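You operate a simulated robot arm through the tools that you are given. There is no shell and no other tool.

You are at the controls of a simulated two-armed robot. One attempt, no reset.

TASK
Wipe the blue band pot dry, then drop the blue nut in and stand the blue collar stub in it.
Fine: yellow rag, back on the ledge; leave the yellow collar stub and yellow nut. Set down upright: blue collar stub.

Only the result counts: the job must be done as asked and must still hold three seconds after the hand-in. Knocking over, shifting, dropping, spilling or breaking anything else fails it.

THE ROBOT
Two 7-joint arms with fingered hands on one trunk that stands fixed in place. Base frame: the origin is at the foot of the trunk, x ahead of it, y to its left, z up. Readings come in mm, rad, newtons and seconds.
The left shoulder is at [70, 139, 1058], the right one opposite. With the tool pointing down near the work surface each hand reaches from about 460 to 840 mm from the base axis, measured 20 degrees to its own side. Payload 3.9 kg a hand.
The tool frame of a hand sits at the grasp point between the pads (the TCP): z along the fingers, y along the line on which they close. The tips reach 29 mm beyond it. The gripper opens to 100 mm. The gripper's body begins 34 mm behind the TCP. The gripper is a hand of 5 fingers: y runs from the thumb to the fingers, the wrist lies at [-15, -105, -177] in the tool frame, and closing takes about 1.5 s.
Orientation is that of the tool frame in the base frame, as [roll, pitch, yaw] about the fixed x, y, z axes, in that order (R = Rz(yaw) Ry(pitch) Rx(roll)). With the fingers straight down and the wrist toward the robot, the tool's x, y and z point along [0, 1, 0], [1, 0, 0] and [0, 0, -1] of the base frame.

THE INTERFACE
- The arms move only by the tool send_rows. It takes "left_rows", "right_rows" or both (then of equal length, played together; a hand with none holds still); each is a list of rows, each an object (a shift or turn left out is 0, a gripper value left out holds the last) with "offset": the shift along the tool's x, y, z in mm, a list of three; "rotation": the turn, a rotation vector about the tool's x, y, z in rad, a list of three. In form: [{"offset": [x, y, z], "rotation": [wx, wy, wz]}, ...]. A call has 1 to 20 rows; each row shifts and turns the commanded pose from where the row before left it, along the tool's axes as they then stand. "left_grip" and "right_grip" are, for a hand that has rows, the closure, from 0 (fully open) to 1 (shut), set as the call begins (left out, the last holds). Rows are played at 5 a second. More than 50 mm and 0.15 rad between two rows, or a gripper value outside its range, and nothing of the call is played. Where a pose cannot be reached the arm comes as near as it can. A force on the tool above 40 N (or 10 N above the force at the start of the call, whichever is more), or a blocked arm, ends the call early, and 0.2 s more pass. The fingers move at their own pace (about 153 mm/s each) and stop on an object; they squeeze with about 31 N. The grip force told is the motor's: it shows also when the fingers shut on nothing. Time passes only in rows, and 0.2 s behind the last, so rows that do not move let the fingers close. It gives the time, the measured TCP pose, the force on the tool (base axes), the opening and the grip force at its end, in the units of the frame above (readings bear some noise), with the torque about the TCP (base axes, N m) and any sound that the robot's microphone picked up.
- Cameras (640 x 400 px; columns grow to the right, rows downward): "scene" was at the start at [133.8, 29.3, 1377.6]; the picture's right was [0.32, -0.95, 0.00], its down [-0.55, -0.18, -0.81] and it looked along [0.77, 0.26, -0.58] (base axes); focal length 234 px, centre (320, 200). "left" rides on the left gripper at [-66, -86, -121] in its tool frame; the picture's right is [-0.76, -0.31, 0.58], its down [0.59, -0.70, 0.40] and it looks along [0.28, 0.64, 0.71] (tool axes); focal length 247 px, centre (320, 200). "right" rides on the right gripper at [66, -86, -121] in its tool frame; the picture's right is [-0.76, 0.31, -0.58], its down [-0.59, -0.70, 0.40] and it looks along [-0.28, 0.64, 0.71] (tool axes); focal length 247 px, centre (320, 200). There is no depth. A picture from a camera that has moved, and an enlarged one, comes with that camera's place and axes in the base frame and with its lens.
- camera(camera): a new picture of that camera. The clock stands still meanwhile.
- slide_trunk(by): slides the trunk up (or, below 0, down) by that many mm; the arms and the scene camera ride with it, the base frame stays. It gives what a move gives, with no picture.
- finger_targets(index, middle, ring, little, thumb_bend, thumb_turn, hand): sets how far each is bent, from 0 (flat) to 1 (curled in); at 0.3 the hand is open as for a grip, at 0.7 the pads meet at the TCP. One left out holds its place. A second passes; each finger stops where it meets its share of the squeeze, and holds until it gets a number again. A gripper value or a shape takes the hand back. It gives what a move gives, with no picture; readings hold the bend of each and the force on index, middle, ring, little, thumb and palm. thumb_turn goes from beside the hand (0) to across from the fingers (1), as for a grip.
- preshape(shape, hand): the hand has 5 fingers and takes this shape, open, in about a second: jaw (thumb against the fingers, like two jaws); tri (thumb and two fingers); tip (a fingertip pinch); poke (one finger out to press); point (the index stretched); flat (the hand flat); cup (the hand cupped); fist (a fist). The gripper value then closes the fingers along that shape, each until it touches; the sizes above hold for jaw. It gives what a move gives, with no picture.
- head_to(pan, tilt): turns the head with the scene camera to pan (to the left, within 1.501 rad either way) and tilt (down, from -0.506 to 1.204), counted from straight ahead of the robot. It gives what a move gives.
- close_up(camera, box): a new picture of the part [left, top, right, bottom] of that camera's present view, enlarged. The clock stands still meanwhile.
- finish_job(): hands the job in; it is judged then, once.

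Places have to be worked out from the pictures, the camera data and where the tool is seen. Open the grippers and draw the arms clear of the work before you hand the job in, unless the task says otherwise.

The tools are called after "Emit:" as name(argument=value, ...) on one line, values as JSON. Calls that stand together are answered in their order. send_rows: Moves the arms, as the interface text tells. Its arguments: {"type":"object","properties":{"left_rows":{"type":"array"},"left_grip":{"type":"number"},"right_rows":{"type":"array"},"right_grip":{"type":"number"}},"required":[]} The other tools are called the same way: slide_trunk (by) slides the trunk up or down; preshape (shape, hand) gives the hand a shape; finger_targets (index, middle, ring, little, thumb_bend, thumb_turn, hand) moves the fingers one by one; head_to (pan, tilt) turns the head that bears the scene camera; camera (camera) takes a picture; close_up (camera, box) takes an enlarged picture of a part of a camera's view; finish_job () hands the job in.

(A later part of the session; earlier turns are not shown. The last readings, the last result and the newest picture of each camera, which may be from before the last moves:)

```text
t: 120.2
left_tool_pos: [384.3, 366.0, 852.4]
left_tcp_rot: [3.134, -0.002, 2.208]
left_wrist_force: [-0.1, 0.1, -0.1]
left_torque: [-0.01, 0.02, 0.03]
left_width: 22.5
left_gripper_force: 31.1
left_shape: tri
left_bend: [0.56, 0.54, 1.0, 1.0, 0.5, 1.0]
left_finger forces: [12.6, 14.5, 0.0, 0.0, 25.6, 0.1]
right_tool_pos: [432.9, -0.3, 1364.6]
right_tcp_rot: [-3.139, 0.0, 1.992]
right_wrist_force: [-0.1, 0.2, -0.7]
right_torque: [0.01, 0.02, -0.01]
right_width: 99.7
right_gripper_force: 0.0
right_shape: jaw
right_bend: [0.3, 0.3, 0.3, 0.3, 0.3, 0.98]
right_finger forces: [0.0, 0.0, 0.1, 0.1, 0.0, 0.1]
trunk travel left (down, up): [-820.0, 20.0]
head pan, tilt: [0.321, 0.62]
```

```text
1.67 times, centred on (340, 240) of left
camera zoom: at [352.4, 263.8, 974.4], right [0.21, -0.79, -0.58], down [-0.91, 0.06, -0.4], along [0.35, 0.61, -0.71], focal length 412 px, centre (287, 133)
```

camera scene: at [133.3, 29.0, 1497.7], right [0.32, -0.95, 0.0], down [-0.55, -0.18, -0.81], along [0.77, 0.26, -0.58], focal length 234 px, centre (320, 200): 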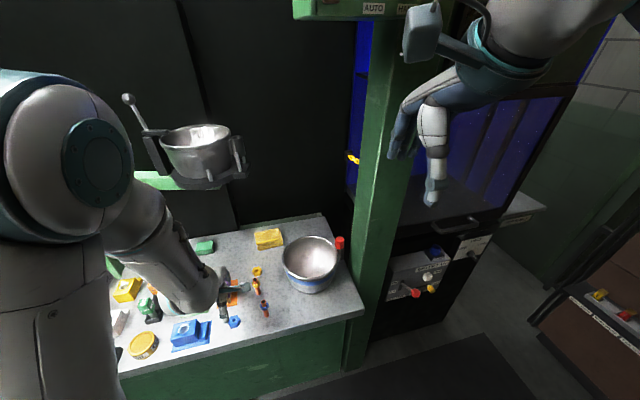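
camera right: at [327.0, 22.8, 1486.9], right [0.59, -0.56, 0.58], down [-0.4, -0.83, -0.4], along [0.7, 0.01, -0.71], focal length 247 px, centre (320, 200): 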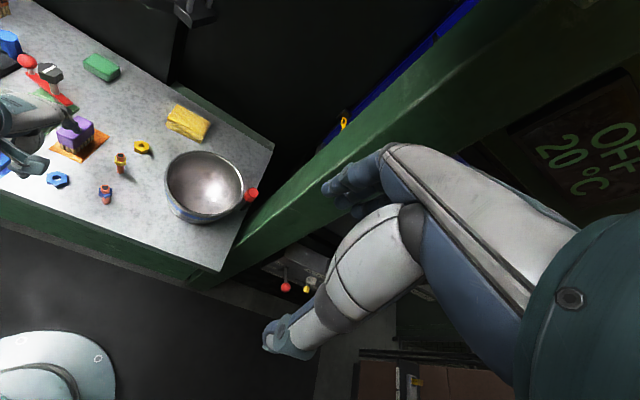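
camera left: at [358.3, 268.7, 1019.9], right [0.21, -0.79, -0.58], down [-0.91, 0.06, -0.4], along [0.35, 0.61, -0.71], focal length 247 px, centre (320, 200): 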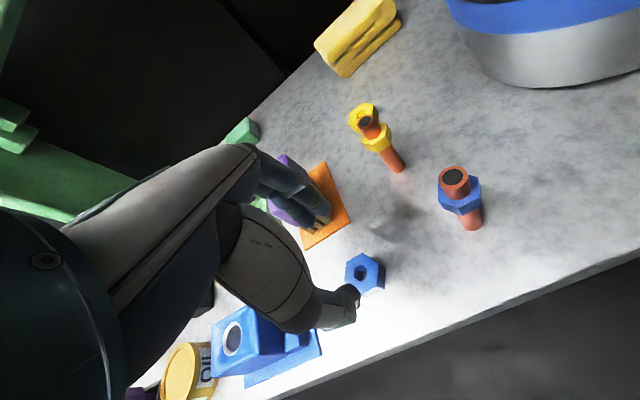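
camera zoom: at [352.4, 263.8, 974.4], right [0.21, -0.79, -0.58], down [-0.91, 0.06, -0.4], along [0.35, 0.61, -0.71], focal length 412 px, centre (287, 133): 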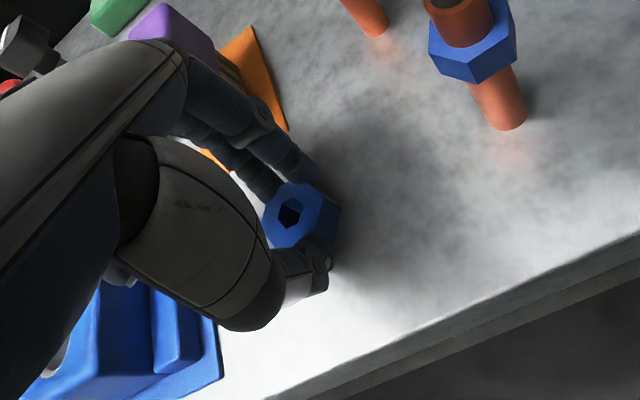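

The nut is gripped firmly (about 13+14 N against 26 N). I'll lift straight up to z≈935 and check.

Emit:
send_rows(left_rows=[{"offset": [0, 0, -5]}, {"offset": [0, 0, -15]}, {"offset": [0, 0, -20]}, {"offset": [0, 0, -25]}, {"offset": [0, 0, -20]}, {}])

Emit:
camera(camera="left")

Emit:
close_up(camera="right", box=[0, 80, 160, 220])

```text
t: 121.6
left_tool_pos: [386.5, 367.0, 937.0]
left_tcp_rot: [3.136, 0.001, 2.208]
left_wrist_force: [0.6, 0.2, -0.4]
left_torque: [-0.01, -0.02, 0.03]
left_width: 22.7
left_gripper_force: 31.0
left_shape: tri
left_bend: [0.56, 0.54, 1.0, 1.0, 0.5, 1.0]
left_finger forces: [12.7, 14.7, 0.0, 0.0, 25.4, 0.0]
right_tool_pos: [432.4, 0.1, 1364.5]
right_tcp_rot: [3.141, -0.002, 1.992]
right_wrist_force: [-0.2, 0.2, 0.2]
right_torque: [0.01, 0.01, -0.01]
right_width: 100.2
right_gripper_force: 0.0
right_shape: jaw
right_bend: [0.3, 0.3, 0.3, 0.3, 0.3, 0.98]
right_finger forces: [0.0, 0.1, 0.1, 0.0, 0.0, 0.0]
trunk travel left (down, up): [-820.0, 20.0]
head pan, tilt: [0.321, 0.62]
```

```text
taken
camera left: at [355.9, 264.2, 1058.5], right [0.21, -0.79, -0.58], down [-0.91, 0.06, -0.4], along [0.35, 0.61, -0.71], focal length 247 px, centre (320, 200)
```

left: 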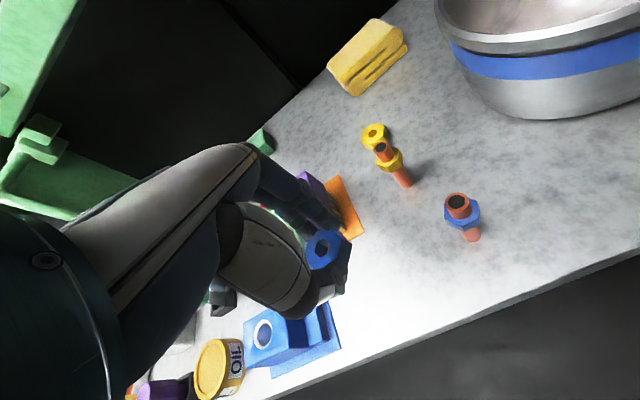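

```text
2.86 times, centred on (80, 150) of right
camera zoom: at [328.2, 23.5, 1486.6], right [0.59, -0.56, 0.58], down [-0.4, -0.83, -0.4], along [0.7, 0.0, -0.71], focal length 706 px, centre (1006, 343)
```

zoom: 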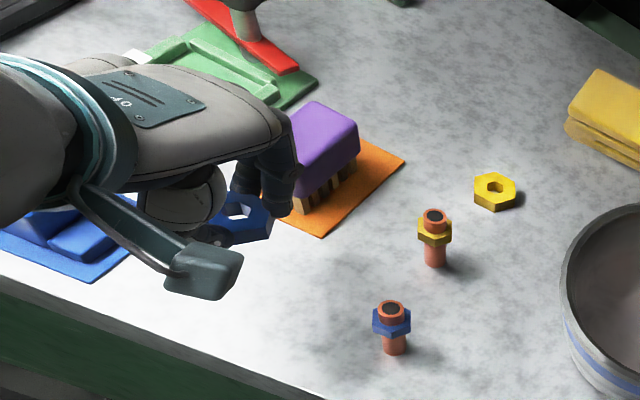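

The nut is held. I'll carry it over the stubs toward the pot, turning to yaw 1.75 midway where the arm is comfortable.

Emit:
send_rows(left_rows=[{"offset": [-33.8, 10.2, -12]}, {"offset": [-33.8, 10.2, -10]}, {"offset": [-33.8, 10.2, -6]}, {"offset": [-33.8, 10.2, -6]}, {"rotation": [0, 0, 0.1145]}, {"rotation": [0, 0, 0.1145]}, {"rotation": [0, 0, 0.1145]}, {"rotation": [0, 0, 0.1145]}, {"offset": [-25.8, 24, -8]}, {"offset": [-25.8, 24, -8]}, {"offset": [-25.8, 24, -8]}, {"offset": [-25.8, 24, -8]}, {}, {}])

Emit:
camera(camera="left")

Emit:
camera(camera="right")

Emit:
camera(camera="scene")

```text
t: 124.6
left_tool_pos: [609.9, 195.8, 1004.6]
left_tcp_rot: [3.135, -0.002, 1.748]
left_wrist_force: [-0.3, 0.2, -0.1]
left_torque: [-0.03, 0.01, 0.01]
left_width: 22.4
left_gripper_force: 31.1
left_shape: tri
left_bend: [0.74, 0.54, 1.0, 1.0, 0.5, 1.0]
left_finger forces: [13.0, 15.1, 0.0, 0.1, 25.2, 0.0]
right_tool_pos: [433.3, -0.5, 1364.5]
right_tcp_rot: [-3.141, 0.0, 1.994]
right_wrist_force: [-0.6, 0.1, 0.4]
right_torque: [-0.02, -0.01, -0.01]
right_width: 99.8
right_gripper_force: 0.0
right_shape: jaw
right_bend: [0.3, 0.3, 0.3, 0.3, 0.3, 0.98]
right_finger forces: [0.0, 0.0, 0.0, 0.1, 0.0, 0.1]
trunk travel left (down, up): [-820.0, 20.0]
head pan, tilt: [0.321, 0.62]
```

```text
taken
camera left: at [536.9, 115.9, 1125.3], right [-0.16, -0.8, -0.58], down [-0.79, 0.46, -0.4], along [0.59, 0.4, -0.71], focal length 247 px, centre (320, 200)
```

left: 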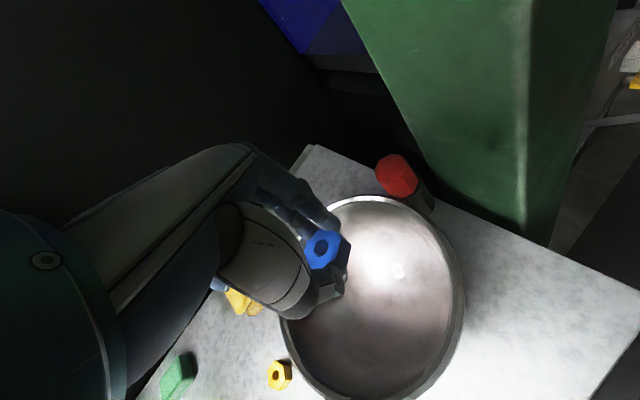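

```text
taken
camera right: at [327.4, 23.3, 1486.8], right [0.59, -0.56, 0.58], down [-0.4, -0.83, -0.4], along [0.7, 0.0, -0.71], focal length 247 px, centre (320, 200)
```

right: 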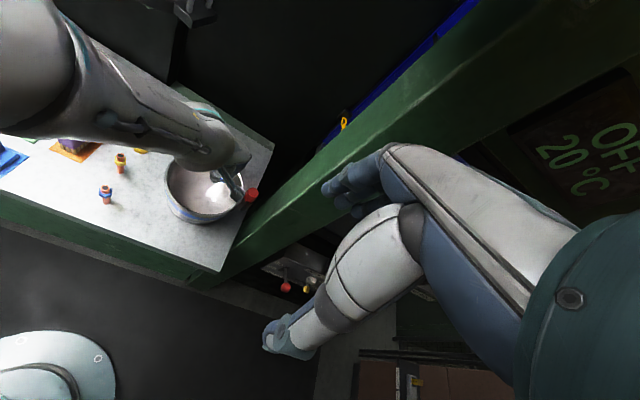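

```text
taken
camera scene: at [133.8, 29.5, 1497.6], right [0.32, -0.95, 0.0], down [-0.55, -0.18, -0.81], along [0.77, 0.26, -0.58], focal length 234 px, centre (320, 200)
```

scene: 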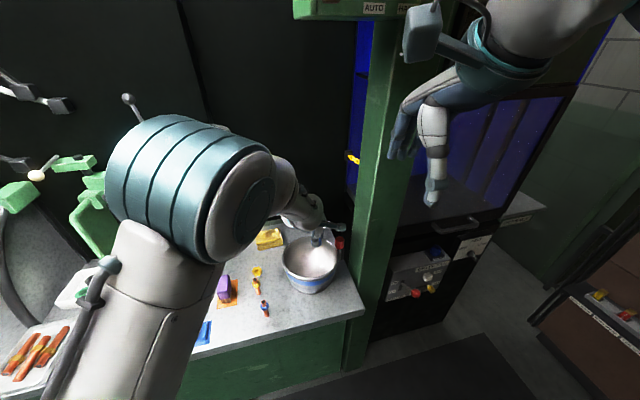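

The nut is over the pot, about 21 mm right of its centre. The index bend changed, so I'll zoom in on the grip before lowering.

Emit:
close_up(camera="left", box=[230, 160, 470, 400])

Emit:
close_up(camera="scene", box=[265, 205, 355, 300])

Emit:
close_up(camera="right", box=[155, 135, 275, 230])

```text
1.67 times, centred on (350, 280) of left
camera zoom: at [536.9, 115.9, 1125.3], right [-0.16, -0.8, -0.58], down [-0.79, 0.46, -0.4], along [0.59, 0.4, -0.71], focal length 412 px, centre (270, 67)
```

zoom: 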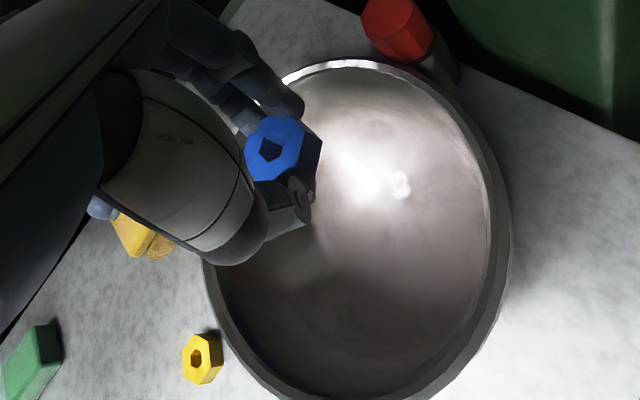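

```text
4.21 times, centred on (310, 252) of scene
camera zoom: at [133.8, 29.5, 1497.6], right [0.32, -0.95, 0.0], down [-0.55, -0.18, -0.81], along [0.77, 0.26, -0.58], focal length 987 px, centre (362, -21)
```

zoom: 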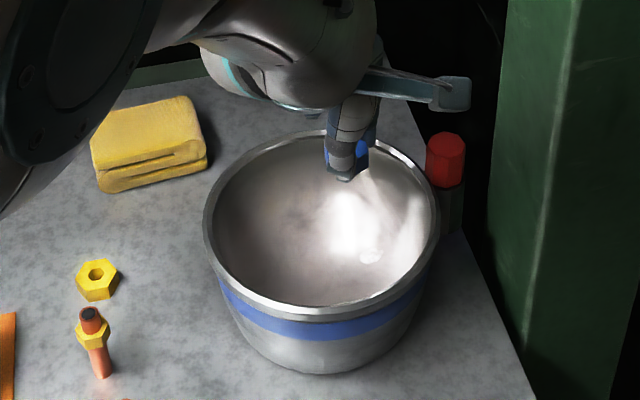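

```text
4.21 times, centred on (215, 182) of right
camera zoom: at [327.4, 23.3, 1486.8], right [0.59, -0.56, 0.58], down [-0.4, -0.83, -0.4], along [0.7, 0.0, -0.71], focal length 1040 px, centre (762, 274)
```

zoom: 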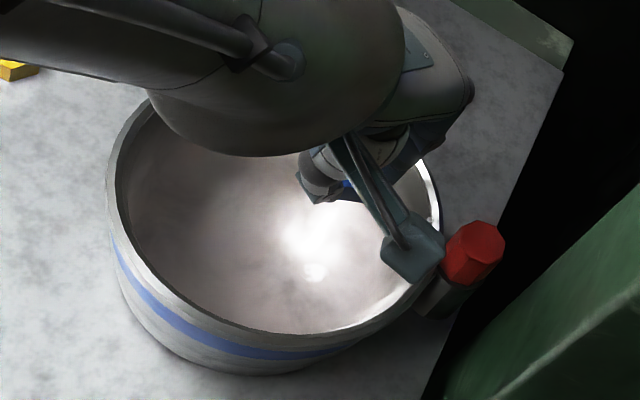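

The nut is held flat and the pot is at about (604,217). I'll lower into the pot to about z 876.

Emit:
send_rows(left_rows=[{"offset": [3, 0, 30]}, {"offset": [0, 0, 30]}, {"offset": [0, 0, 30]}, {"offset": [0, 0, 25]}, {"offset": [0, 0, 12]}, {}])

Emit:
camera(camera="left")

Emit:
close_up(camera="scene", box=[265, 205, 355, 300])

```text
t: 126.0
left_tool_pos: [609.9, 199.4, 878.7]
left_tcp_rot: [3.132, -0.004, 1.751]
left_wrist_force: [0.6, 0.1, -0.3]
left_torque: [-0.03, 0.02, -0.02]
left_width: 21.9
left_gripper_force: 31.4
left_shape: tri
left_bend: [0.74, 0.54, 1.0, 1.0, 0.5, 1.0]
left_finger forces: [12.9, 15.2, 0.0, 0.1, 25.2, 0.0]
right_tool_pos: [432.5, -0.2, 1364.5]
right_tcp_rot: [3.141, 0.0, 1.995]
right_wrist_force: [0.3, -0.5, -0.2]
right_torque: [0.02, -0.01, 0.04]
right_width: 99.5
right_gripper_force: 0.0
right_shape: jaw
right_bend: [0.3, 0.3, 0.3, 0.3, 0.3, 0.98]
right_finger forces: [0.0, 0.0, 0.0, 0.0, 0.0, 0.0]
trunk travel left (down, up): [-820.0, 20.0]
head pan, tilt: [0.321, 0.62]
```

```text
taken
camera left: at [536.3, 120.7, 998.1], right [-0.16, -0.8, -0.58], down [-0.79, 0.46, -0.4], along [0.59, 0.4, -0.71], focal length 247 px, centre (320, 200)
```

left: 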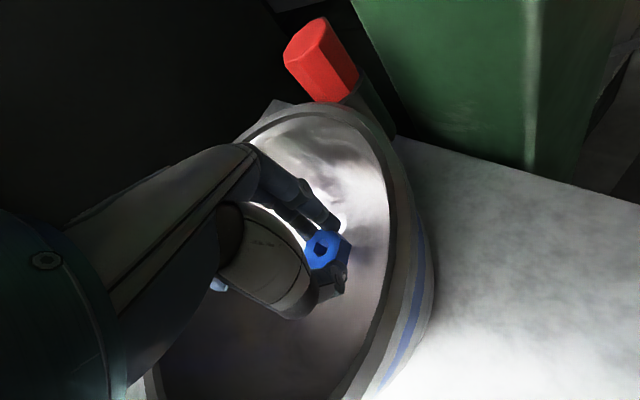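

```text
4.21 times, centred on (310, 252) of scene
camera zoom: at [133.7, 29.2, 1497.6], right [0.32, -0.95, 0.0], down [-0.55, -0.18, -0.81], along [0.77, 0.26, -0.58], focal length 987 px, centre (362, -21)
```

zoom: 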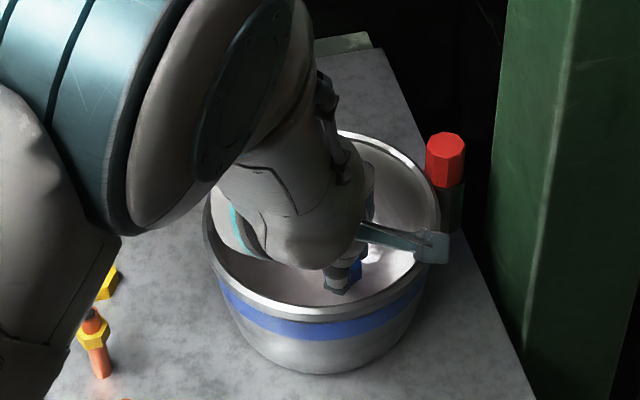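

The nut is clear inside the pot. I'll lower in small steps to the floor.

Emit:
send_rows(left_rows=[{"offset": [0, 0, 4]}, {"offset": [0, 0, 4]}, {"offset": [0, 0, 2]}, {}])

Emit:
send_rows(left_rows=[{"offset": [0, 0, 2]}, {"offset": [0, 0, 1.5]}, {}])

```text
t: 127.0
left_tool_pos: [609.7, 199.2, 868.1]
left_tcp_rot: [3.134, -0.004, 1.749]
left_wrist_force: [0.0, 0.1, 0.0]
left_torque: [0.02, -0.01, 0.0]
left_width: 22.4
left_gripper_force: 31.1
left_shape: tri
left_bend: [0.74, 0.54, 1.0, 1.0, 0.5, 1.0]
left_finger forces: [13.0, 15.1, 0.1, 0.1, 25.3, 0.0]
right_tool_pos: [431.7, 0.4, 1364.5]
right_tcp_rot: [-3.141, 0.001, 1.993]
right_wrist_force: [-0.5, 0.2, 1.2]
right_torque: [-0.02, 0.01, -0.05]
right_width: 99.8
right_gripper_force: 0.1
right_shape: jaw
right_bend: [0.3, 0.3, 0.3, 0.3, 0.3, 0.98]
right_finger forces: [0.0, 0.1, 0.1, 0.1, 0.1, 0.0]
trunk travel left (down, up): [-820.0, 20.0]
head pan, tilt: [0.321, 0.62]
```

```text
t: 127.8
left_tool_pos: [608.5, 199.3, 864.7]
left_tcp_rot: [3.134, -0.005, 1.75]
left_wrist_force: [-0.5, 0.2, -0.4]
left_torque: [0.02, -0.01, 0.01]
left_width: 22.3
left_gripper_force: 30.9
left_shape: tri
left_bend: [0.74, 0.54, 1.0, 1.0, 0.5, 1.0]
left_finger forces: [13.0, 15.1, 0.0, 0.0, 25.1, 0.1]
right_tool_pos: [432.9, 0.6, 1365.1]
right_tcp_rot: [-3.139, 0.0, 1.993]
right_wrist_force: [0.7, 0.3, -0.3]
right_torque: [0.02, -0.01, 0.0]
right_width: 100.0
right_gripper_force: 0.1
right_shape: jaw
right_bend: [0.3, 0.3, 0.3, 0.3, 0.3, 0.98]
right_finger forces: [0.1, 0.0, 0.0, 0.1, 0.0, 0.0]
trunk travel left (down, up): [-820.0, 20.0]
head pan, tilt: [0.321, 0.62]
```

I'm at z 864.7 without contact; I'll go 3 mm more.

Emit:
send_rows(left_rows=[{"offset": [0, 0, 1.5]}, {"offset": [0, 0, 1.5]}, {}])

```text
t: 128.6
left_tool_pos: [608.3, 199.3, 863.7]
left_tcp_rot: [3.133, -0.004, 1.75]
left_wrist_force: [-0.4, -0.5, 3.5]
left_torque: [0.05, -0.05, 0.0]
left_width: 22.4
left_gripper_force: 31.4
left_shape: tri
left_bend: [0.74, 0.54, 1.0, 1.0, 0.5, 1.0]
left_finger forces: [13.1, 15.5, 0.0, 0.0, 25.8, 0.1]
right_tool_pos: [432.1, 0.5, 1364.6]
right_tcp_rot: [3.141, 0.0, 1.993]
right_wrist_force: [0.0, -0.5, -0.7]
right_torque: [-0.01, 0.01, -0.02]
right_width: 99.8
right_gripper_force: 0.1
right_shape: jaw
right_bend: [0.3, 0.3, 0.3, 0.3, 0.3, 0.98]
right_finger forces: [0.0, 0.0, 0.1, 0.1, 0.1, 0.0]
trunk travel left (down, up): [-820.0, 20.0]
head pan, tilt: [0.321, 0.62]
```

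Contact at z 863.7: the nut is on the pot floor. I'll open to about 50 mm and withdraw straight up.

Emit:
send_rows(left_rows=[{"offset": [0, 0, -1]}, {}, {}, {}], left_grip=0.52)

Emit:
send_rows(left_rows=[{"offset": [0, 0, -10]}, {"offset": [0, 0, -25]}, {"offset": [0, 0, -35]}, {"offset": [0, 0, -35]}, {"offset": [0, 0, -35]}, {}])

Emit:
camera(camera="left")

Emit:
close_up(camera="scene", box=[265, 205, 355, 300])

```text
t: 129.6
left_tool_pos: [609.4, 201.2, 862.6]
left_tcp_rot: [3.133, -0.005, 1.749]
left_wrist_force: [-0.4, 0.8, -0.1]
left_torque: [0.02, 0.02, -0.01]
left_width: 47.2
left_gripper_force: 0.1
left_shape: tri
left_bend: [0.41, 0.44, 0.99, 0.99, 0.38, 1.0]
left_finger forces: [0.1, 0.0, 0.0, 0.0, 0.0, 0.1]
right_tool_pos: [433.1, 0.1, 1364.3]
right_tcp_rot: [-3.141, -0.001, 1.994]
right_wrist_force: [0.1, -0.3, -0.2]
right_torque: [0.0, 0.0, 0.03]
right_width: 99.7
right_gripper_force: 0.1
right_shape: jaw
right_bend: [0.3, 0.3, 0.3, 0.3, 0.3, 0.98]
right_finger forces: [0.1, 0.0, 0.0, 0.0, 0.0, 0.1]
trunk travel left (down, up): [-820.0, 20.0]
head pan, tilt: [0.321, 0.62]
```

```text
t: 131.0
left_tool_pos: [609.7, 198.8, 1001.9]
left_tcp_rot: [3.134, -0.002, 1.749]
left_wrist_force: [-0.8, -0.7, -0.7]
left_torque: [-0.01, -0.01, 0.01]
left_width: 47.6
left_gripper_force: 0.1
left_shape: tri
left_bend: [0.41, 0.43, 0.99, 0.99, 0.38, 1.0]
left_finger forces: [0.0, 0.0, 0.0, 0.0, 0.0, 0.0]
right_tool_pos: [433.9, -0.0, 1364.4]
right_tcp_rot: [3.141, 0.001, 1.993]
right_wrist_force: [0.2, 0.4, 0.1]
right_torque: [0.02, 0.02, 0.0]
right_width: 99.9
right_gripper_force: 0.0
right_shape: jaw
right_bend: [0.3, 0.3, 0.3, 0.3, 0.3, 0.98]
right_finger forces: [0.0, 0.0, 0.1, 0.0, 0.0, 0.0]
trunk travel left (down, up): [-820.0, 20.0]
head pan, tilt: [0.321, 0.62]
```

```text
taken
camera left: at [535.3, 119.4, 1123.3], right [-0.16, -0.8, -0.58], down [-0.79, 0.46, -0.4], along [0.59, 0.4, -0.71], focal length 247 px, centre (320, 200)
```

left: 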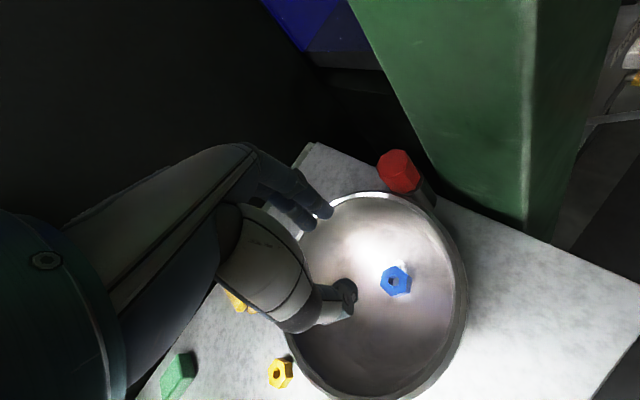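

```text
4.21 times, centred on (310, 252) of scene
camera zoom: at [134.5, 29.4, 1497.5], right [0.32, -0.95, 0.0], down [-0.55, -0.18, -0.81], along [0.77, 0.26, -0.58], focal length 987 px, centre (362, -21)
```

zoom: 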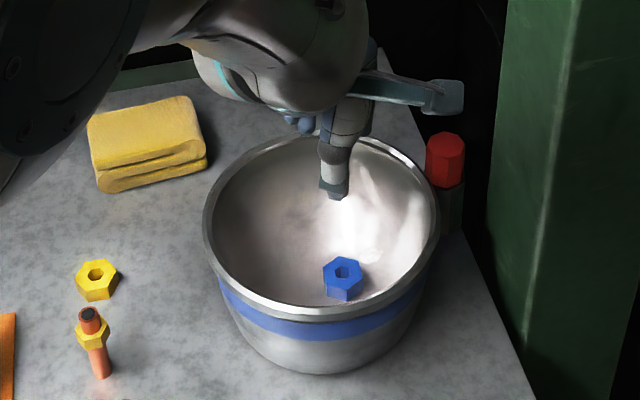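

The blue nut lies flat in the dry pot at about (613,206). Now for the blue stub, near (429,293): base z 819, top about 892, collar about 868–880. I'll move above it with yaw ≈2.2 to keep clear of the yellow stub.

Emit:
send_rows(left_rows=[{"offset": [20.8, -26.7, 5]}, {"offset": [20.8, -26.7, 5]}, {"offset": [20.8, -26.7, 5]}, {"rotation": [0, 0, -0.113]}, {"rotation": [0, 0, -0.113]}, {"rotation": [0, 0, -0.113]}, {"rotation": [0, 0, -0.113]}, {"offset": [30.7, -15, 9]}, {"offset": [30.7, -15, 9]}, {"offset": [30.7, -15, 9]}, {}, {}], left_grip=0.4)

Emit:
camera(camera="left")

Emit:
close_up(camera="right", box=[50, 120, 190, 240])

Emit:
close_up(camera="scene", box=[220, 240, 320, 340])

```text
t: 133.6
left_tool_pos: [430.5, 291.8, 961.9]
left_tcp_rot: [3.133, 0.002, 2.199]
left_wrist_force: [0.0, -0.2, -0.3]
left_torque: [0.03, 0.0, -0.01]
left_width: 59.9
left_gripper_force: 0.1
left_shape: tri
left_bend: [0.39, 0.39, 0.99, 0.99, 0.3, 1.0]
left_finger forces: [0.1, 0.0, 0.0, 0.0, 0.0, 0.0]
left hand out of reach, approached as far as the arm can: row 8
right_tool_pos: [433.1, 0.4, 1363.9]
right_tcp_rot: [-3.14, -0.001, 1.992]
right_wrist_force: [0.7, 0.1, 0.4]
right_torque: [0.01, 0.02, 0.0]
right_width: 99.9
right_gripper_force: 0.1
right_shape: jaw
right_bend: [0.3, 0.3, 0.3, 0.3, 0.3, 0.98]
right_finger forces: [0.0, 0.0, 0.0, 0.0, 0.0, 0.0]
trunk travel left (down, up): [-820.0, 20.0]
head pan, tilt: [0.321, 0.62]
```

```text
taken
camera left: at [399.4, 189.7, 1083.4], right [0.2, -0.79, -0.58], down [-0.91, 0.06, -0.4], along [0.36, 0.61, -0.71], focal length 247 px, centre (320, 200)
```

left: 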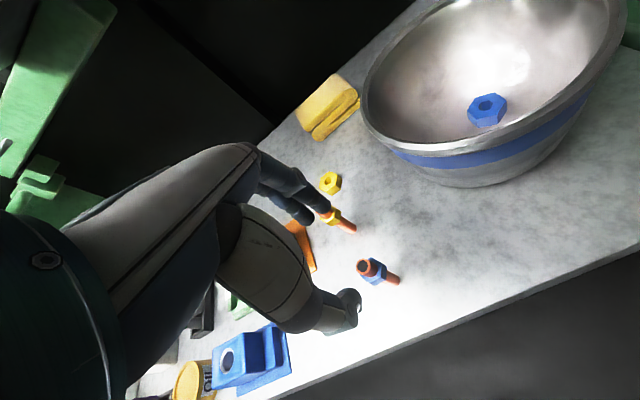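

```text
3.33 times, centred on (120, 180) of right
camera zoom: at [327.6, 23.1, 1486.7], right [0.59, -0.56, 0.58], down [-0.4, -0.83, -0.4], along [0.7, 0.0, -0.71], focal length 823 px, centre (987, 267)
```

zoom: 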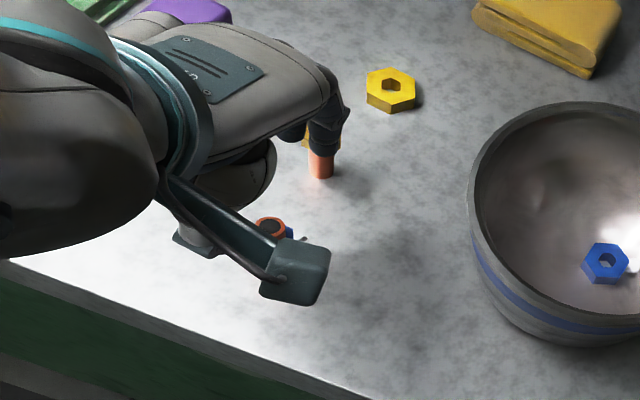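

```text
4.00 times, centred on (270, 290) of scene
camera zoom: at [133.8, 29.3, 1497.6], right [0.32, -0.95, 0.0], down [-0.55, -0.18, -0.81], along [0.77, 0.26, -0.58], focal length 938 px, centre (520, -160)
```

zoom: 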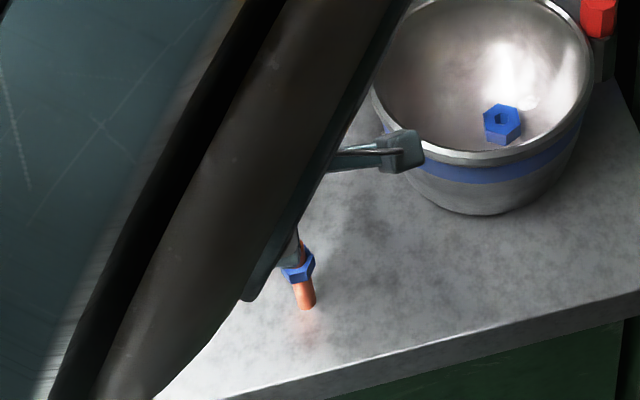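

The left camera puts the stub at (430.5,290), directly under the TCP, and the yellow stub is 78 mm out on the finger side, which leaves clearance. I'll narrow to about 50 mm and descend to z≈905 for a check.

Emit:
send_rows(left_rows=[{"offset": [-1.4, -1, 0]}, {}, {"offset": [0, 0, 20]}, {"offset": [0, 0, 20]}, {"offset": [0, 0, 15]}, {}], left_grip=0.48)

Emit:
camera(camera="left")

Emit:
close_up(camera="right", box=[50, 120, 190, 240])

Emit:
close_up(camera="left", box=[230, 160, 430, 360])

```text
t: 135.0
left_tool_pos: [431.9, 291.2, 905.4]
left_tcp_rot: [3.137, 0.01, 2.209]
left_wrist_force: [-0.2, 0.0, 0.9]
left_torque: [0.01, -0.01, 0.02]
left_width: 51.9
left_gripper_force: 0.1
left_shape: tri
left_bend: [0.4, 0.42, 0.99, 0.99, 0.33, 1.0]
left_finger forces: [0.1, 0.0, 0.0, 0.1, 0.0, 0.1]
right_tool_pos: [432.3, -0.5, 1364.9]
right_tcp_rot: [-3.141, -0.001, 1.994]
right_wrist_force: [0.2, -0.3, 0.6]
right_torque: [-0.02, -0.01, -0.01]
right_width: 100.0
right_gripper_force: 0.1
right_shape: jaw
right_bend: [0.3, 0.3, 0.3, 0.3, 0.3, 0.98]
right_finger forces: [0.0, 0.0, 0.1, 0.0, 0.0, 0.1]
trunk travel left (down, up): [-820.0, 20.0]
head pan, tilt: [0.321, 0.62]
```

```text
taken
camera left: at [401.2, 189.2, 1028.1], right [0.21, -0.79, -0.57], down [-0.91, 0.05, -0.41], along [0.35, 0.61, -0.71], focal length 247 px, centre (320, 200)
```

left: 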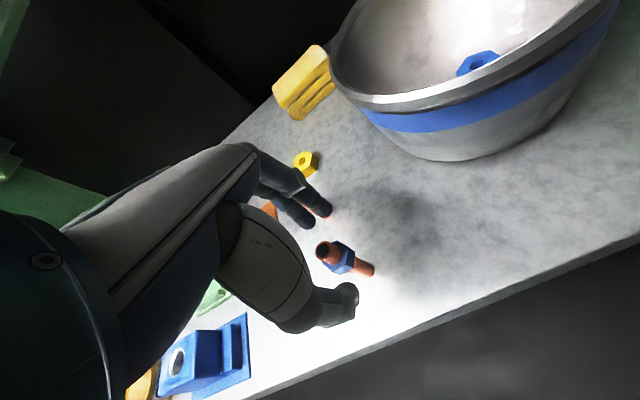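

```text
3.33 times, centred on (120, 180) of right
camera zoom: at [327.4, 23.1, 1486.8], right [0.59, -0.56, 0.58], down [-0.4, -0.83, -0.4], along [0.7, 0.0, -0.71], focal length 823 px, centre (987, 267)
```

zoom: 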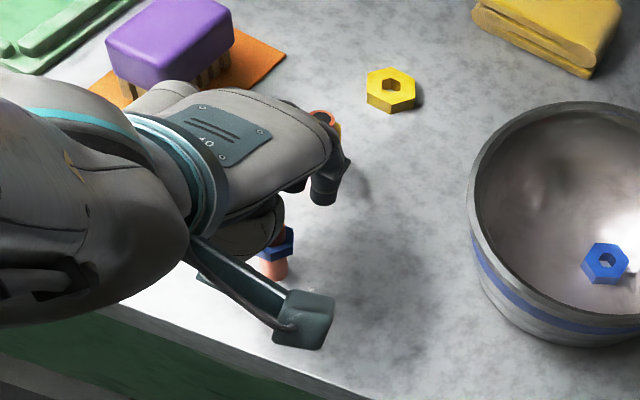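

```text
2.00 times, centred on (330, 260) of left
camera zoom: at [401.2, 189.2, 1028.1], right [0.21, -0.79, -0.57], down [-0.91, 0.05, -0.41], along [0.35, 0.61, -0.71], focal length 494 px, centre (300, 80)
```

zoom: 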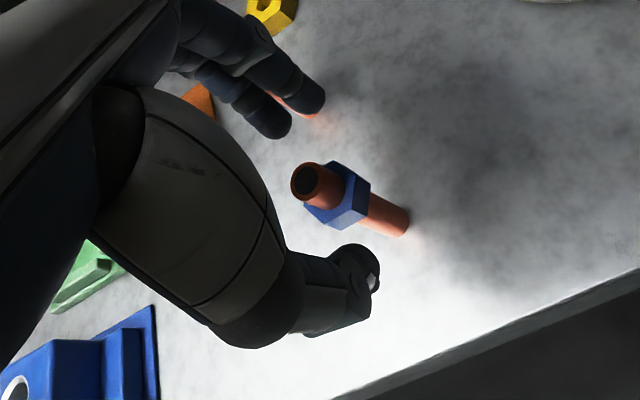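

The stub is between thumb and fingers, off by only about 2 mm. I'll apply a small correction and descend to z≈865.

Emit:
send_rows(left_rows=[{"offset": [1, -2, 0]}, {"offset": [0, 0, 12]}, {"offset": [0, 0, 12]}, {"offset": [0, 0, 10]}, {"offset": [0, 0, 6]}, {}, {}])

Emit:
close_up(camera="left", box=[220, 140, 420, 340])

Emit:
close_up(camera="right", box=[60, 130, 150, 220])

Emit:
close_up(camera="scene", box=[220, 240, 320, 340])

```text
t: 136.6
left_tool_pos: [429.6, 290.3, 865.9]
left_tcp_rot: [3.133, -0.001, 2.2]
left_wrist_force: [0.2, -0.2, -0.3]
left_torque: [0.01, 0.03, -0.01]
left_width: 52.0
left_gripper_force: 0.0
left_shape: tri
left_bend: [0.4, 0.42, 0.99, 0.99, 0.33, 1.0]
left_finger forces: [0.0, 0.0, 0.0, 0.0, 0.0, 0.0]
right_tool_pos: [432.9, -0.3, 1364.7]
right_tcp_rot: [3.141, 0.0, 1.994]
right_wrist_force: [-0.2, 0.4, -0.1]
right_torque: [-0.01, -0.01, -0.01]
right_width: 99.7
right_gripper_force: 0.0
right_shape: jaw
right_bend: [0.3, 0.3, 0.3, 0.3, 0.3, 0.98]
right_finger forces: [0.1, 0.0, 0.0, 0.1, 0.0, 0.1]
trunk travel left (down, up): [-820.0, 20.0]
head pan, tilt: [0.321, 0.62]
```

```text
2.00 times, centred on (320, 240) of left
camera zoom: at [397.9, 187.5, 987.2], right [0.2, -0.79, -0.58], down [-0.91, 0.06, -0.4], along [0.36, 0.61, -0.71], focal length 494 px, centre (320, 120)
```

zoom: 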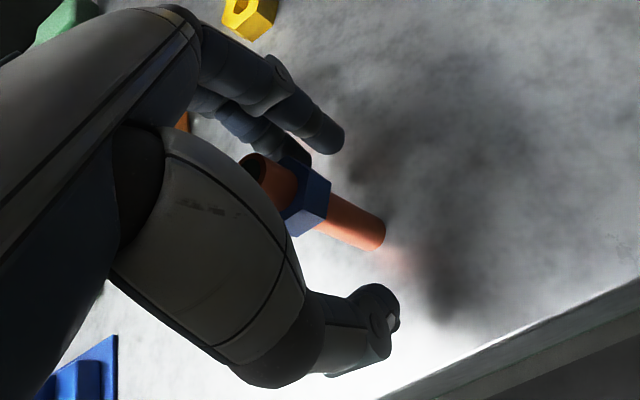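

```text
4.44 times, centred on (105, 175) of right
camera zoom: at [327.5, 23.1, 1486.7], right [0.59, -0.56, 0.58], down [-0.4, -0.83, -0.4], along [0.7, 0.0, -0.71], focal length 1098 px, centre (1276, 311)
```

zoom: 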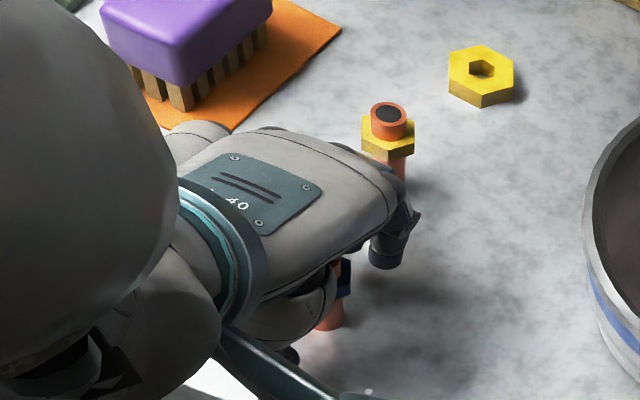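

```text
4.00 times, centred on (270, 290) of scene
camera zoom: at [133.8, 29.3, 1497.6], right [0.32, -0.95, 0.0], down [-0.55, -0.18, -0.81], along [0.77, 0.26, -0.58], focal length 938 px, centre (520, -160)
```

zoom: 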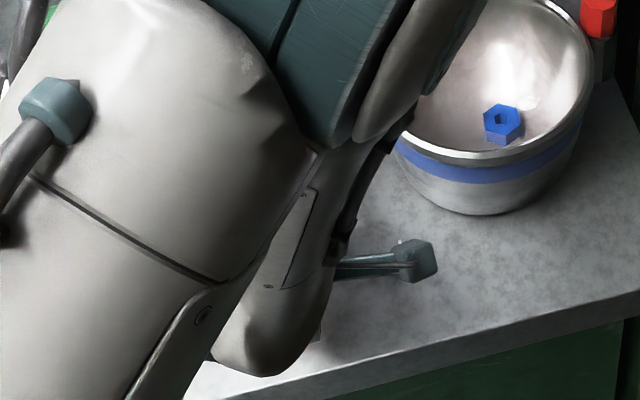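

The stub is centred, with the collar right at the grasp point and nothing in contact. Closing the grip.

Emit:
send_rows(left_rows=[{}, {}, {}, {}, {}, {}, {}], left_grip=1)

Emit:
close_up(camera="left", box=[220, 140, 420, 340])

Emit:
close_up(camera="right", box=[60, 130, 150, 220])

```text
t: 138.2
left_tool_pos: [429.1, 290.1, 866.2]
left_tcp_rot: [3.136, 0.0, 2.2]
left_wrist_force: [-0.7, -0.3, -0.7]
left_torque: [-0.02, -0.02, 0.01]
left_width: 2.7
left_gripper_force: 31.4
left_shape: tri
left_bend: [0.7, 0.71, 1.0, 1.0, 0.71, 1.0]
left_finger forces: [12.0, 14.6, 0.0, 0.0, 27.7, 0.1]
right_tool_pos: [432.6, 0.2, 1364.0]
right_tcp_rot: [3.141, 0.001, 1.992]
right_wrist_force: [0.1, 0.3, 0.6]
right_torque: [-0.01, -0.01, -0.02]
right_width: 99.9
right_gripper_force: 0.1
right_shape: jaw
right_bend: [0.3, 0.3, 0.3, 0.3, 0.3, 0.98]
right_finger forces: [0.1, 0.1, 0.1, 0.0, 0.0, 0.0]
trunk travel left (down, up): [-820.0, 20.0]
head pan, tilt: [0.321, 0.62]
```

```text
2.00 times, centred on (320, 240) of left
camera zoom: at [398.0, 187.5, 987.3], right [0.2, -0.79, -0.58], down [-0.91, 0.06, -0.4], along [0.36, 0.61, -0.71], focal length 494 px, centre (320, 120)
```

zoom: 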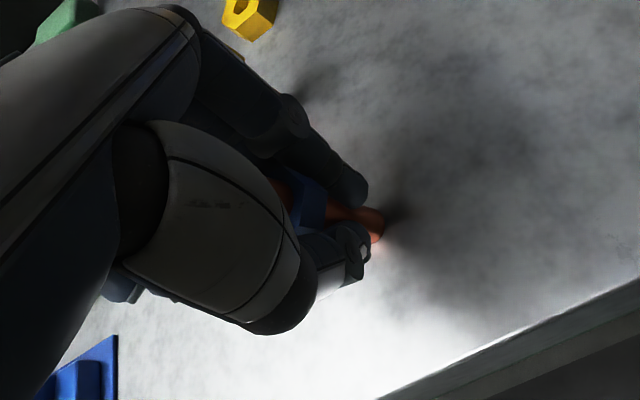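

```text
4.44 times, centred on (105, 175) of right
camera zoom: at [327.6, 23.1, 1486.7], right [0.59, -0.56, 0.58], down [-0.4, -0.83, -0.4], along [0.7, 0.0, -0.71], focal length 1098 px, centre (1276, 311)
```

zoom: 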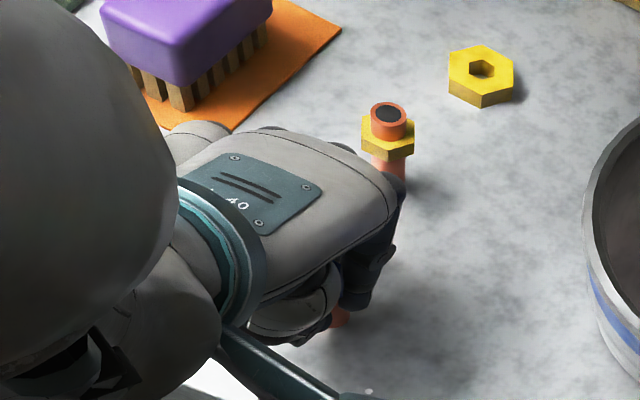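

The stub is gripped (12+15 N against 28 N) and looks vertical. I'll lift slowly to z≈950.

Emit:
send_rows(left_rows=[{"offset": [0, 0, -5]}, {"offset": [0, 0, -12]}, {"offset": [0, 0, -15]}, {"offset": [0, 0, -20]}, {"offset": [0, 0, -20]}, {"offset": [0, 0, -15]}, {}])

Emit:
camera(camera="left")

Emit:
close_up(camera="right", box=[50, 100, 170, 220])

Emit:
close_up(camera="scene", box=[200, 220, 320, 340])

```text
t: 139.8
left_tool_pos: [429.1, 288.4, 951.3]
left_tcp_rot: [3.135, 0.001, 2.203]
left_wrist_force: [1.2, -0.4, -0.3]
left_torque: [0.0, 0.02, 0.0]
left_width: 2.9
left_gripper_force: 31.1
left_shape: tri
left_bend: [0.7, 0.71, 1.0, 1.0, 0.71, 1.0]
left_finger forces: [12.4, 15.2, 0.1, 0.1, 27.7, 0.0]
right_tool_pos: [432.9, 0.0, 1363.8]
right_tcp_rot: [-3.141, -0.001, 1.992]
right_wrist_force: [0.0, -0.3, -0.4]
right_torque: [0.01, 0.0, 0.0]
right_width: 99.8
right_gripper_force: 0.0
right_shape: jaw
right_bend: [0.3, 0.3, 0.3, 0.3, 0.3, 0.98]
right_finger forces: [0.0, 0.1, 0.0, 0.0, 0.0, 0.0]
trunk travel left (down, up): [-820.0, 20.0]
head pan, tilt: [0.321, 0.62]
```

```text
taken
camera left: at [398.3, 185.3, 1071.6], right [0.2, -0.79, -0.58], down [-0.91, 0.06, -0.4], along [0.36, 0.61, -0.71], focal length 247 px, centre (320, 200)
```

left: 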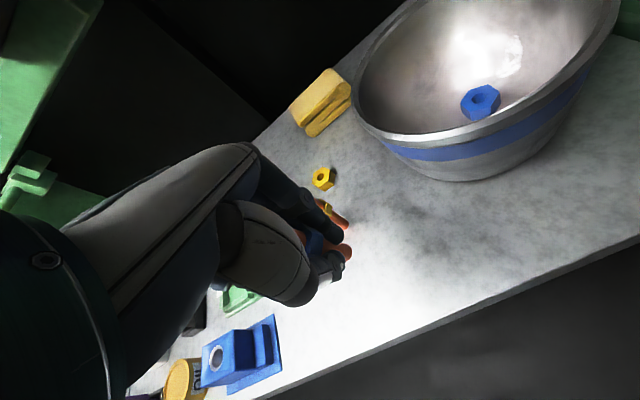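

```text
3.33 times, centred on (110, 160) of right
camera zoom: at [327.9, 23.2, 1486.6], right [0.59, -0.56, 0.58], down [-0.4, -0.83, -0.4], along [0.7, 0.0, -0.71], focal length 823 px, centre (1020, 333)
```

zoom: 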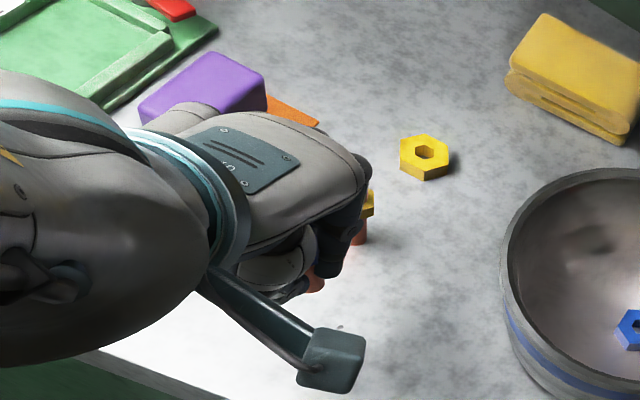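

```text
3.33 times, centred on (260, 280) of scene
camera zoom: at [134.2, 29.4, 1497.6], right [0.32, -0.95, 0.0], down [-0.55, -0.18, -0.81], along [0.77, 0.26, -0.58], focal length 781 px, centre (520, -67)
```

zoom: 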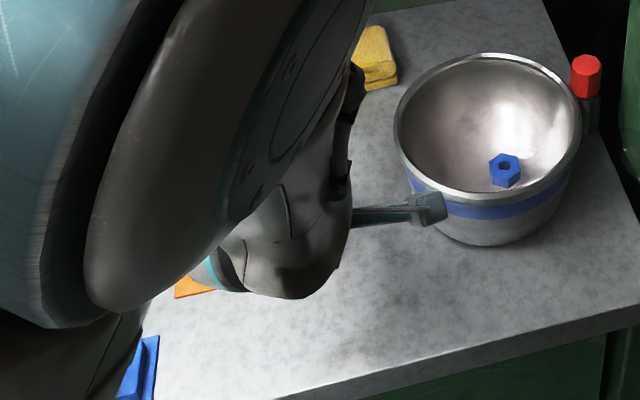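

The stub is lifted cleanly and the yellow stub and nut are undisturbed. I'll carry it up and over to the pot's free side, around (581,221), turning to yaw 1.75 on the way.

Emit:
send_rows(left_rows=[{"offset": [-24.1, 13.7, -10]}, {"offset": [-24.1, 13.7, -10]}, {"offset": [-24.1, 13.7, -10]}, {"rotation": [0, 0, 0.1132]}, {"rotation": [0, 0, 0.1132]}, {"rotation": [0, 0, 0.1132]}, {"rotation": [0, 0, 0.1132]}, {"offset": [-15.3, 23, -10]}, {"offset": [-15.3, 23, -10]}, {"offset": [-15.3, 23, -8]}, {}, {}])

Emit:
camera(camera="left")

Emit:
close_up(camera="scene", box=[265, 205, 355, 300])

Emit:
close_up(camera="right", box=[155, 135, 275, 230])

```text
t: 142.4
left_tool_pos: [580.7, 221.2, 1009.6]
left_tcp_rot: [3.134, -0.003, 1.749]
left_wrist_force: [-0.1, 0.3, -0.5]
left_torque: [-0.01, 0.02, 0.01]
left_width: 2.5
left_gripper_force: 31.1
left_shape: tri
left_bend: [0.7, 0.71, 1.0, 1.0, 0.71, 1.0]
left_finger forces: [13.3, 16.4, 0.0, 0.0, 27.5, 0.0]
left hand out of reach, approached as far as the arm can: row 3
right_tool_pos: [432.9, -0.3, 1365.0]
right_tcp_rot: [3.141, -0.001, 1.993]
right_wrist_force: [0.2, 0.5, 0.5]
right_torque: [0.0, -0.03, 0.01]
right_width: 99.9
right_gripper_force: 0.0
right_shape: jaw
right_bend: [0.3, 0.3, 0.3, 0.3, 0.3, 0.98]
right_finger forces: [0.0, 0.0, 0.0, 0.0, 0.0, 0.1]
trunk travel left (down, up): [-820.0, 20.0]
head pan, tilt: [0.321, 0.62]
```

```text
taken
camera left: at [506.8, 142.2, 1131.4], right [-0.16, -0.8, -0.58], down [-0.79, 0.46, -0.4], along [0.59, 0.39, -0.71], focal length 247 px, centre (320, 200)
```

left: 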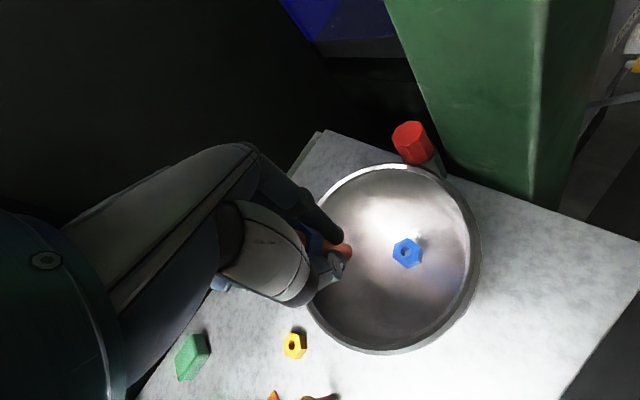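

```text
4.21 times, centred on (310, 252) of scene
camera zoom: at [133.8, 29.3, 1497.6], right [0.32, -0.95, 0.0], down [-0.55, -0.18, -0.81], along [0.77, 0.26, -0.58], focal length 987 px, centre (362, -21)
```

zoom: 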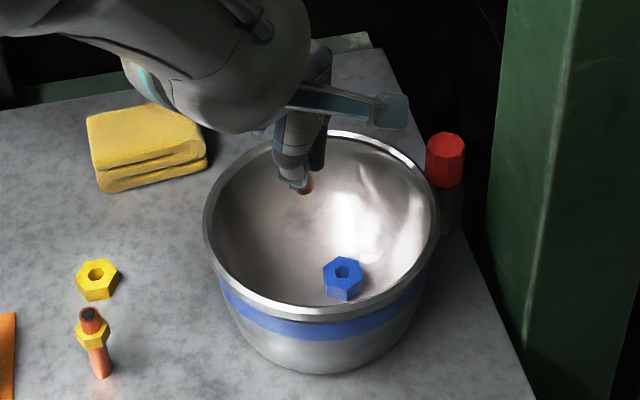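

```text
4.21 times, centred on (215, 182) of right
camera zoom: at [327.5, 23.1, 1486.8], right [0.59, -0.56, 0.58], down [-0.4, -0.83, -0.4], along [0.7, 0.0, -0.71], focal length 1040 px, centre (762, 274)
```

zoom: 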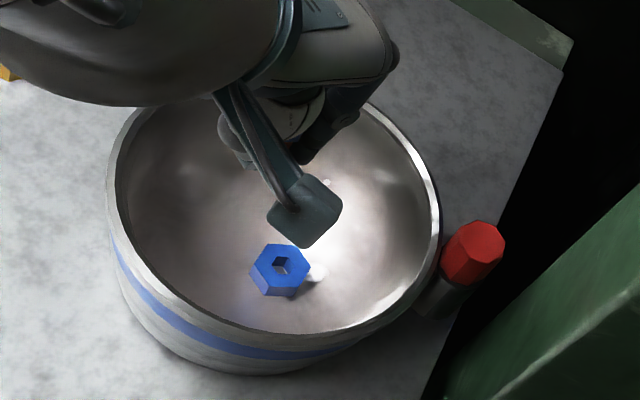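

The stub is over the pot on the free side: pot centre about (604,216), nut about (613,202), stub target about (581,221). I'll zoom in to check that the stub hangs upright before lowering.

Emit:
close_up(camera="left", box=[280, 190, 400, 310])

Emit:
close_up(camera="scene", box=[295, 230, 325, 260])

Emit:
close_up(camera="right", box=[180, 140, 230, 190])

```text
3.33 times, centred on (340, 250) of left
camera zoom: at [506.8, 142.2, 1131.4], right [-0.16, -0.8, -0.58], down [-0.79, 0.46, -0.4], along [0.59, 0.39, -0.71], focal length 823 px, centre (253, 33)
```

zoom: 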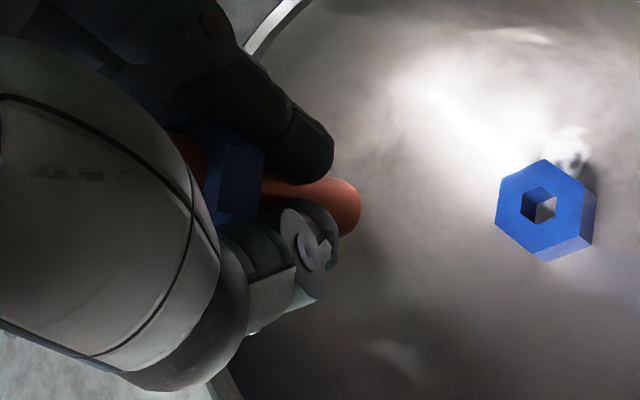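

```text
13.33 times, centred on (310, 245) of scene
camera zoom: at [133.8, 29.3, 1497.6], right [0.32, -0.95, 0.0], down [-0.55, -0.18, -0.81], along [0.77, 0.26, -0.58], focal length 3126 px, centre (453, -400)
```

zoom: 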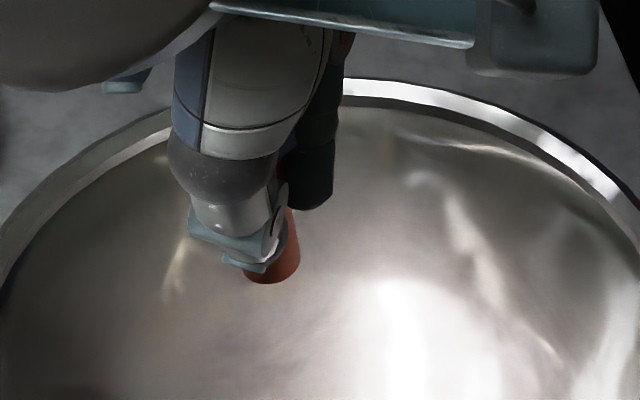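

```text
8.00 times, centred on (205, 165) of right
camera zoom: at [327.5, 23.1, 1486.8], right [0.59, -0.56, 0.58], down [-0.4, -0.83, -0.4], along [0.7, 0.0, -0.71], focal length 1976 px, centre (1240, 480)
```

zoom: 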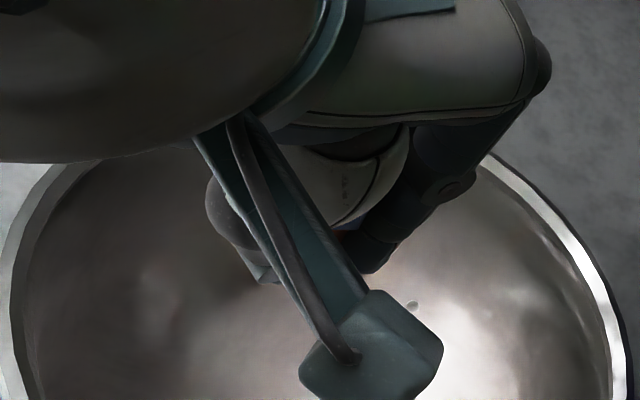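

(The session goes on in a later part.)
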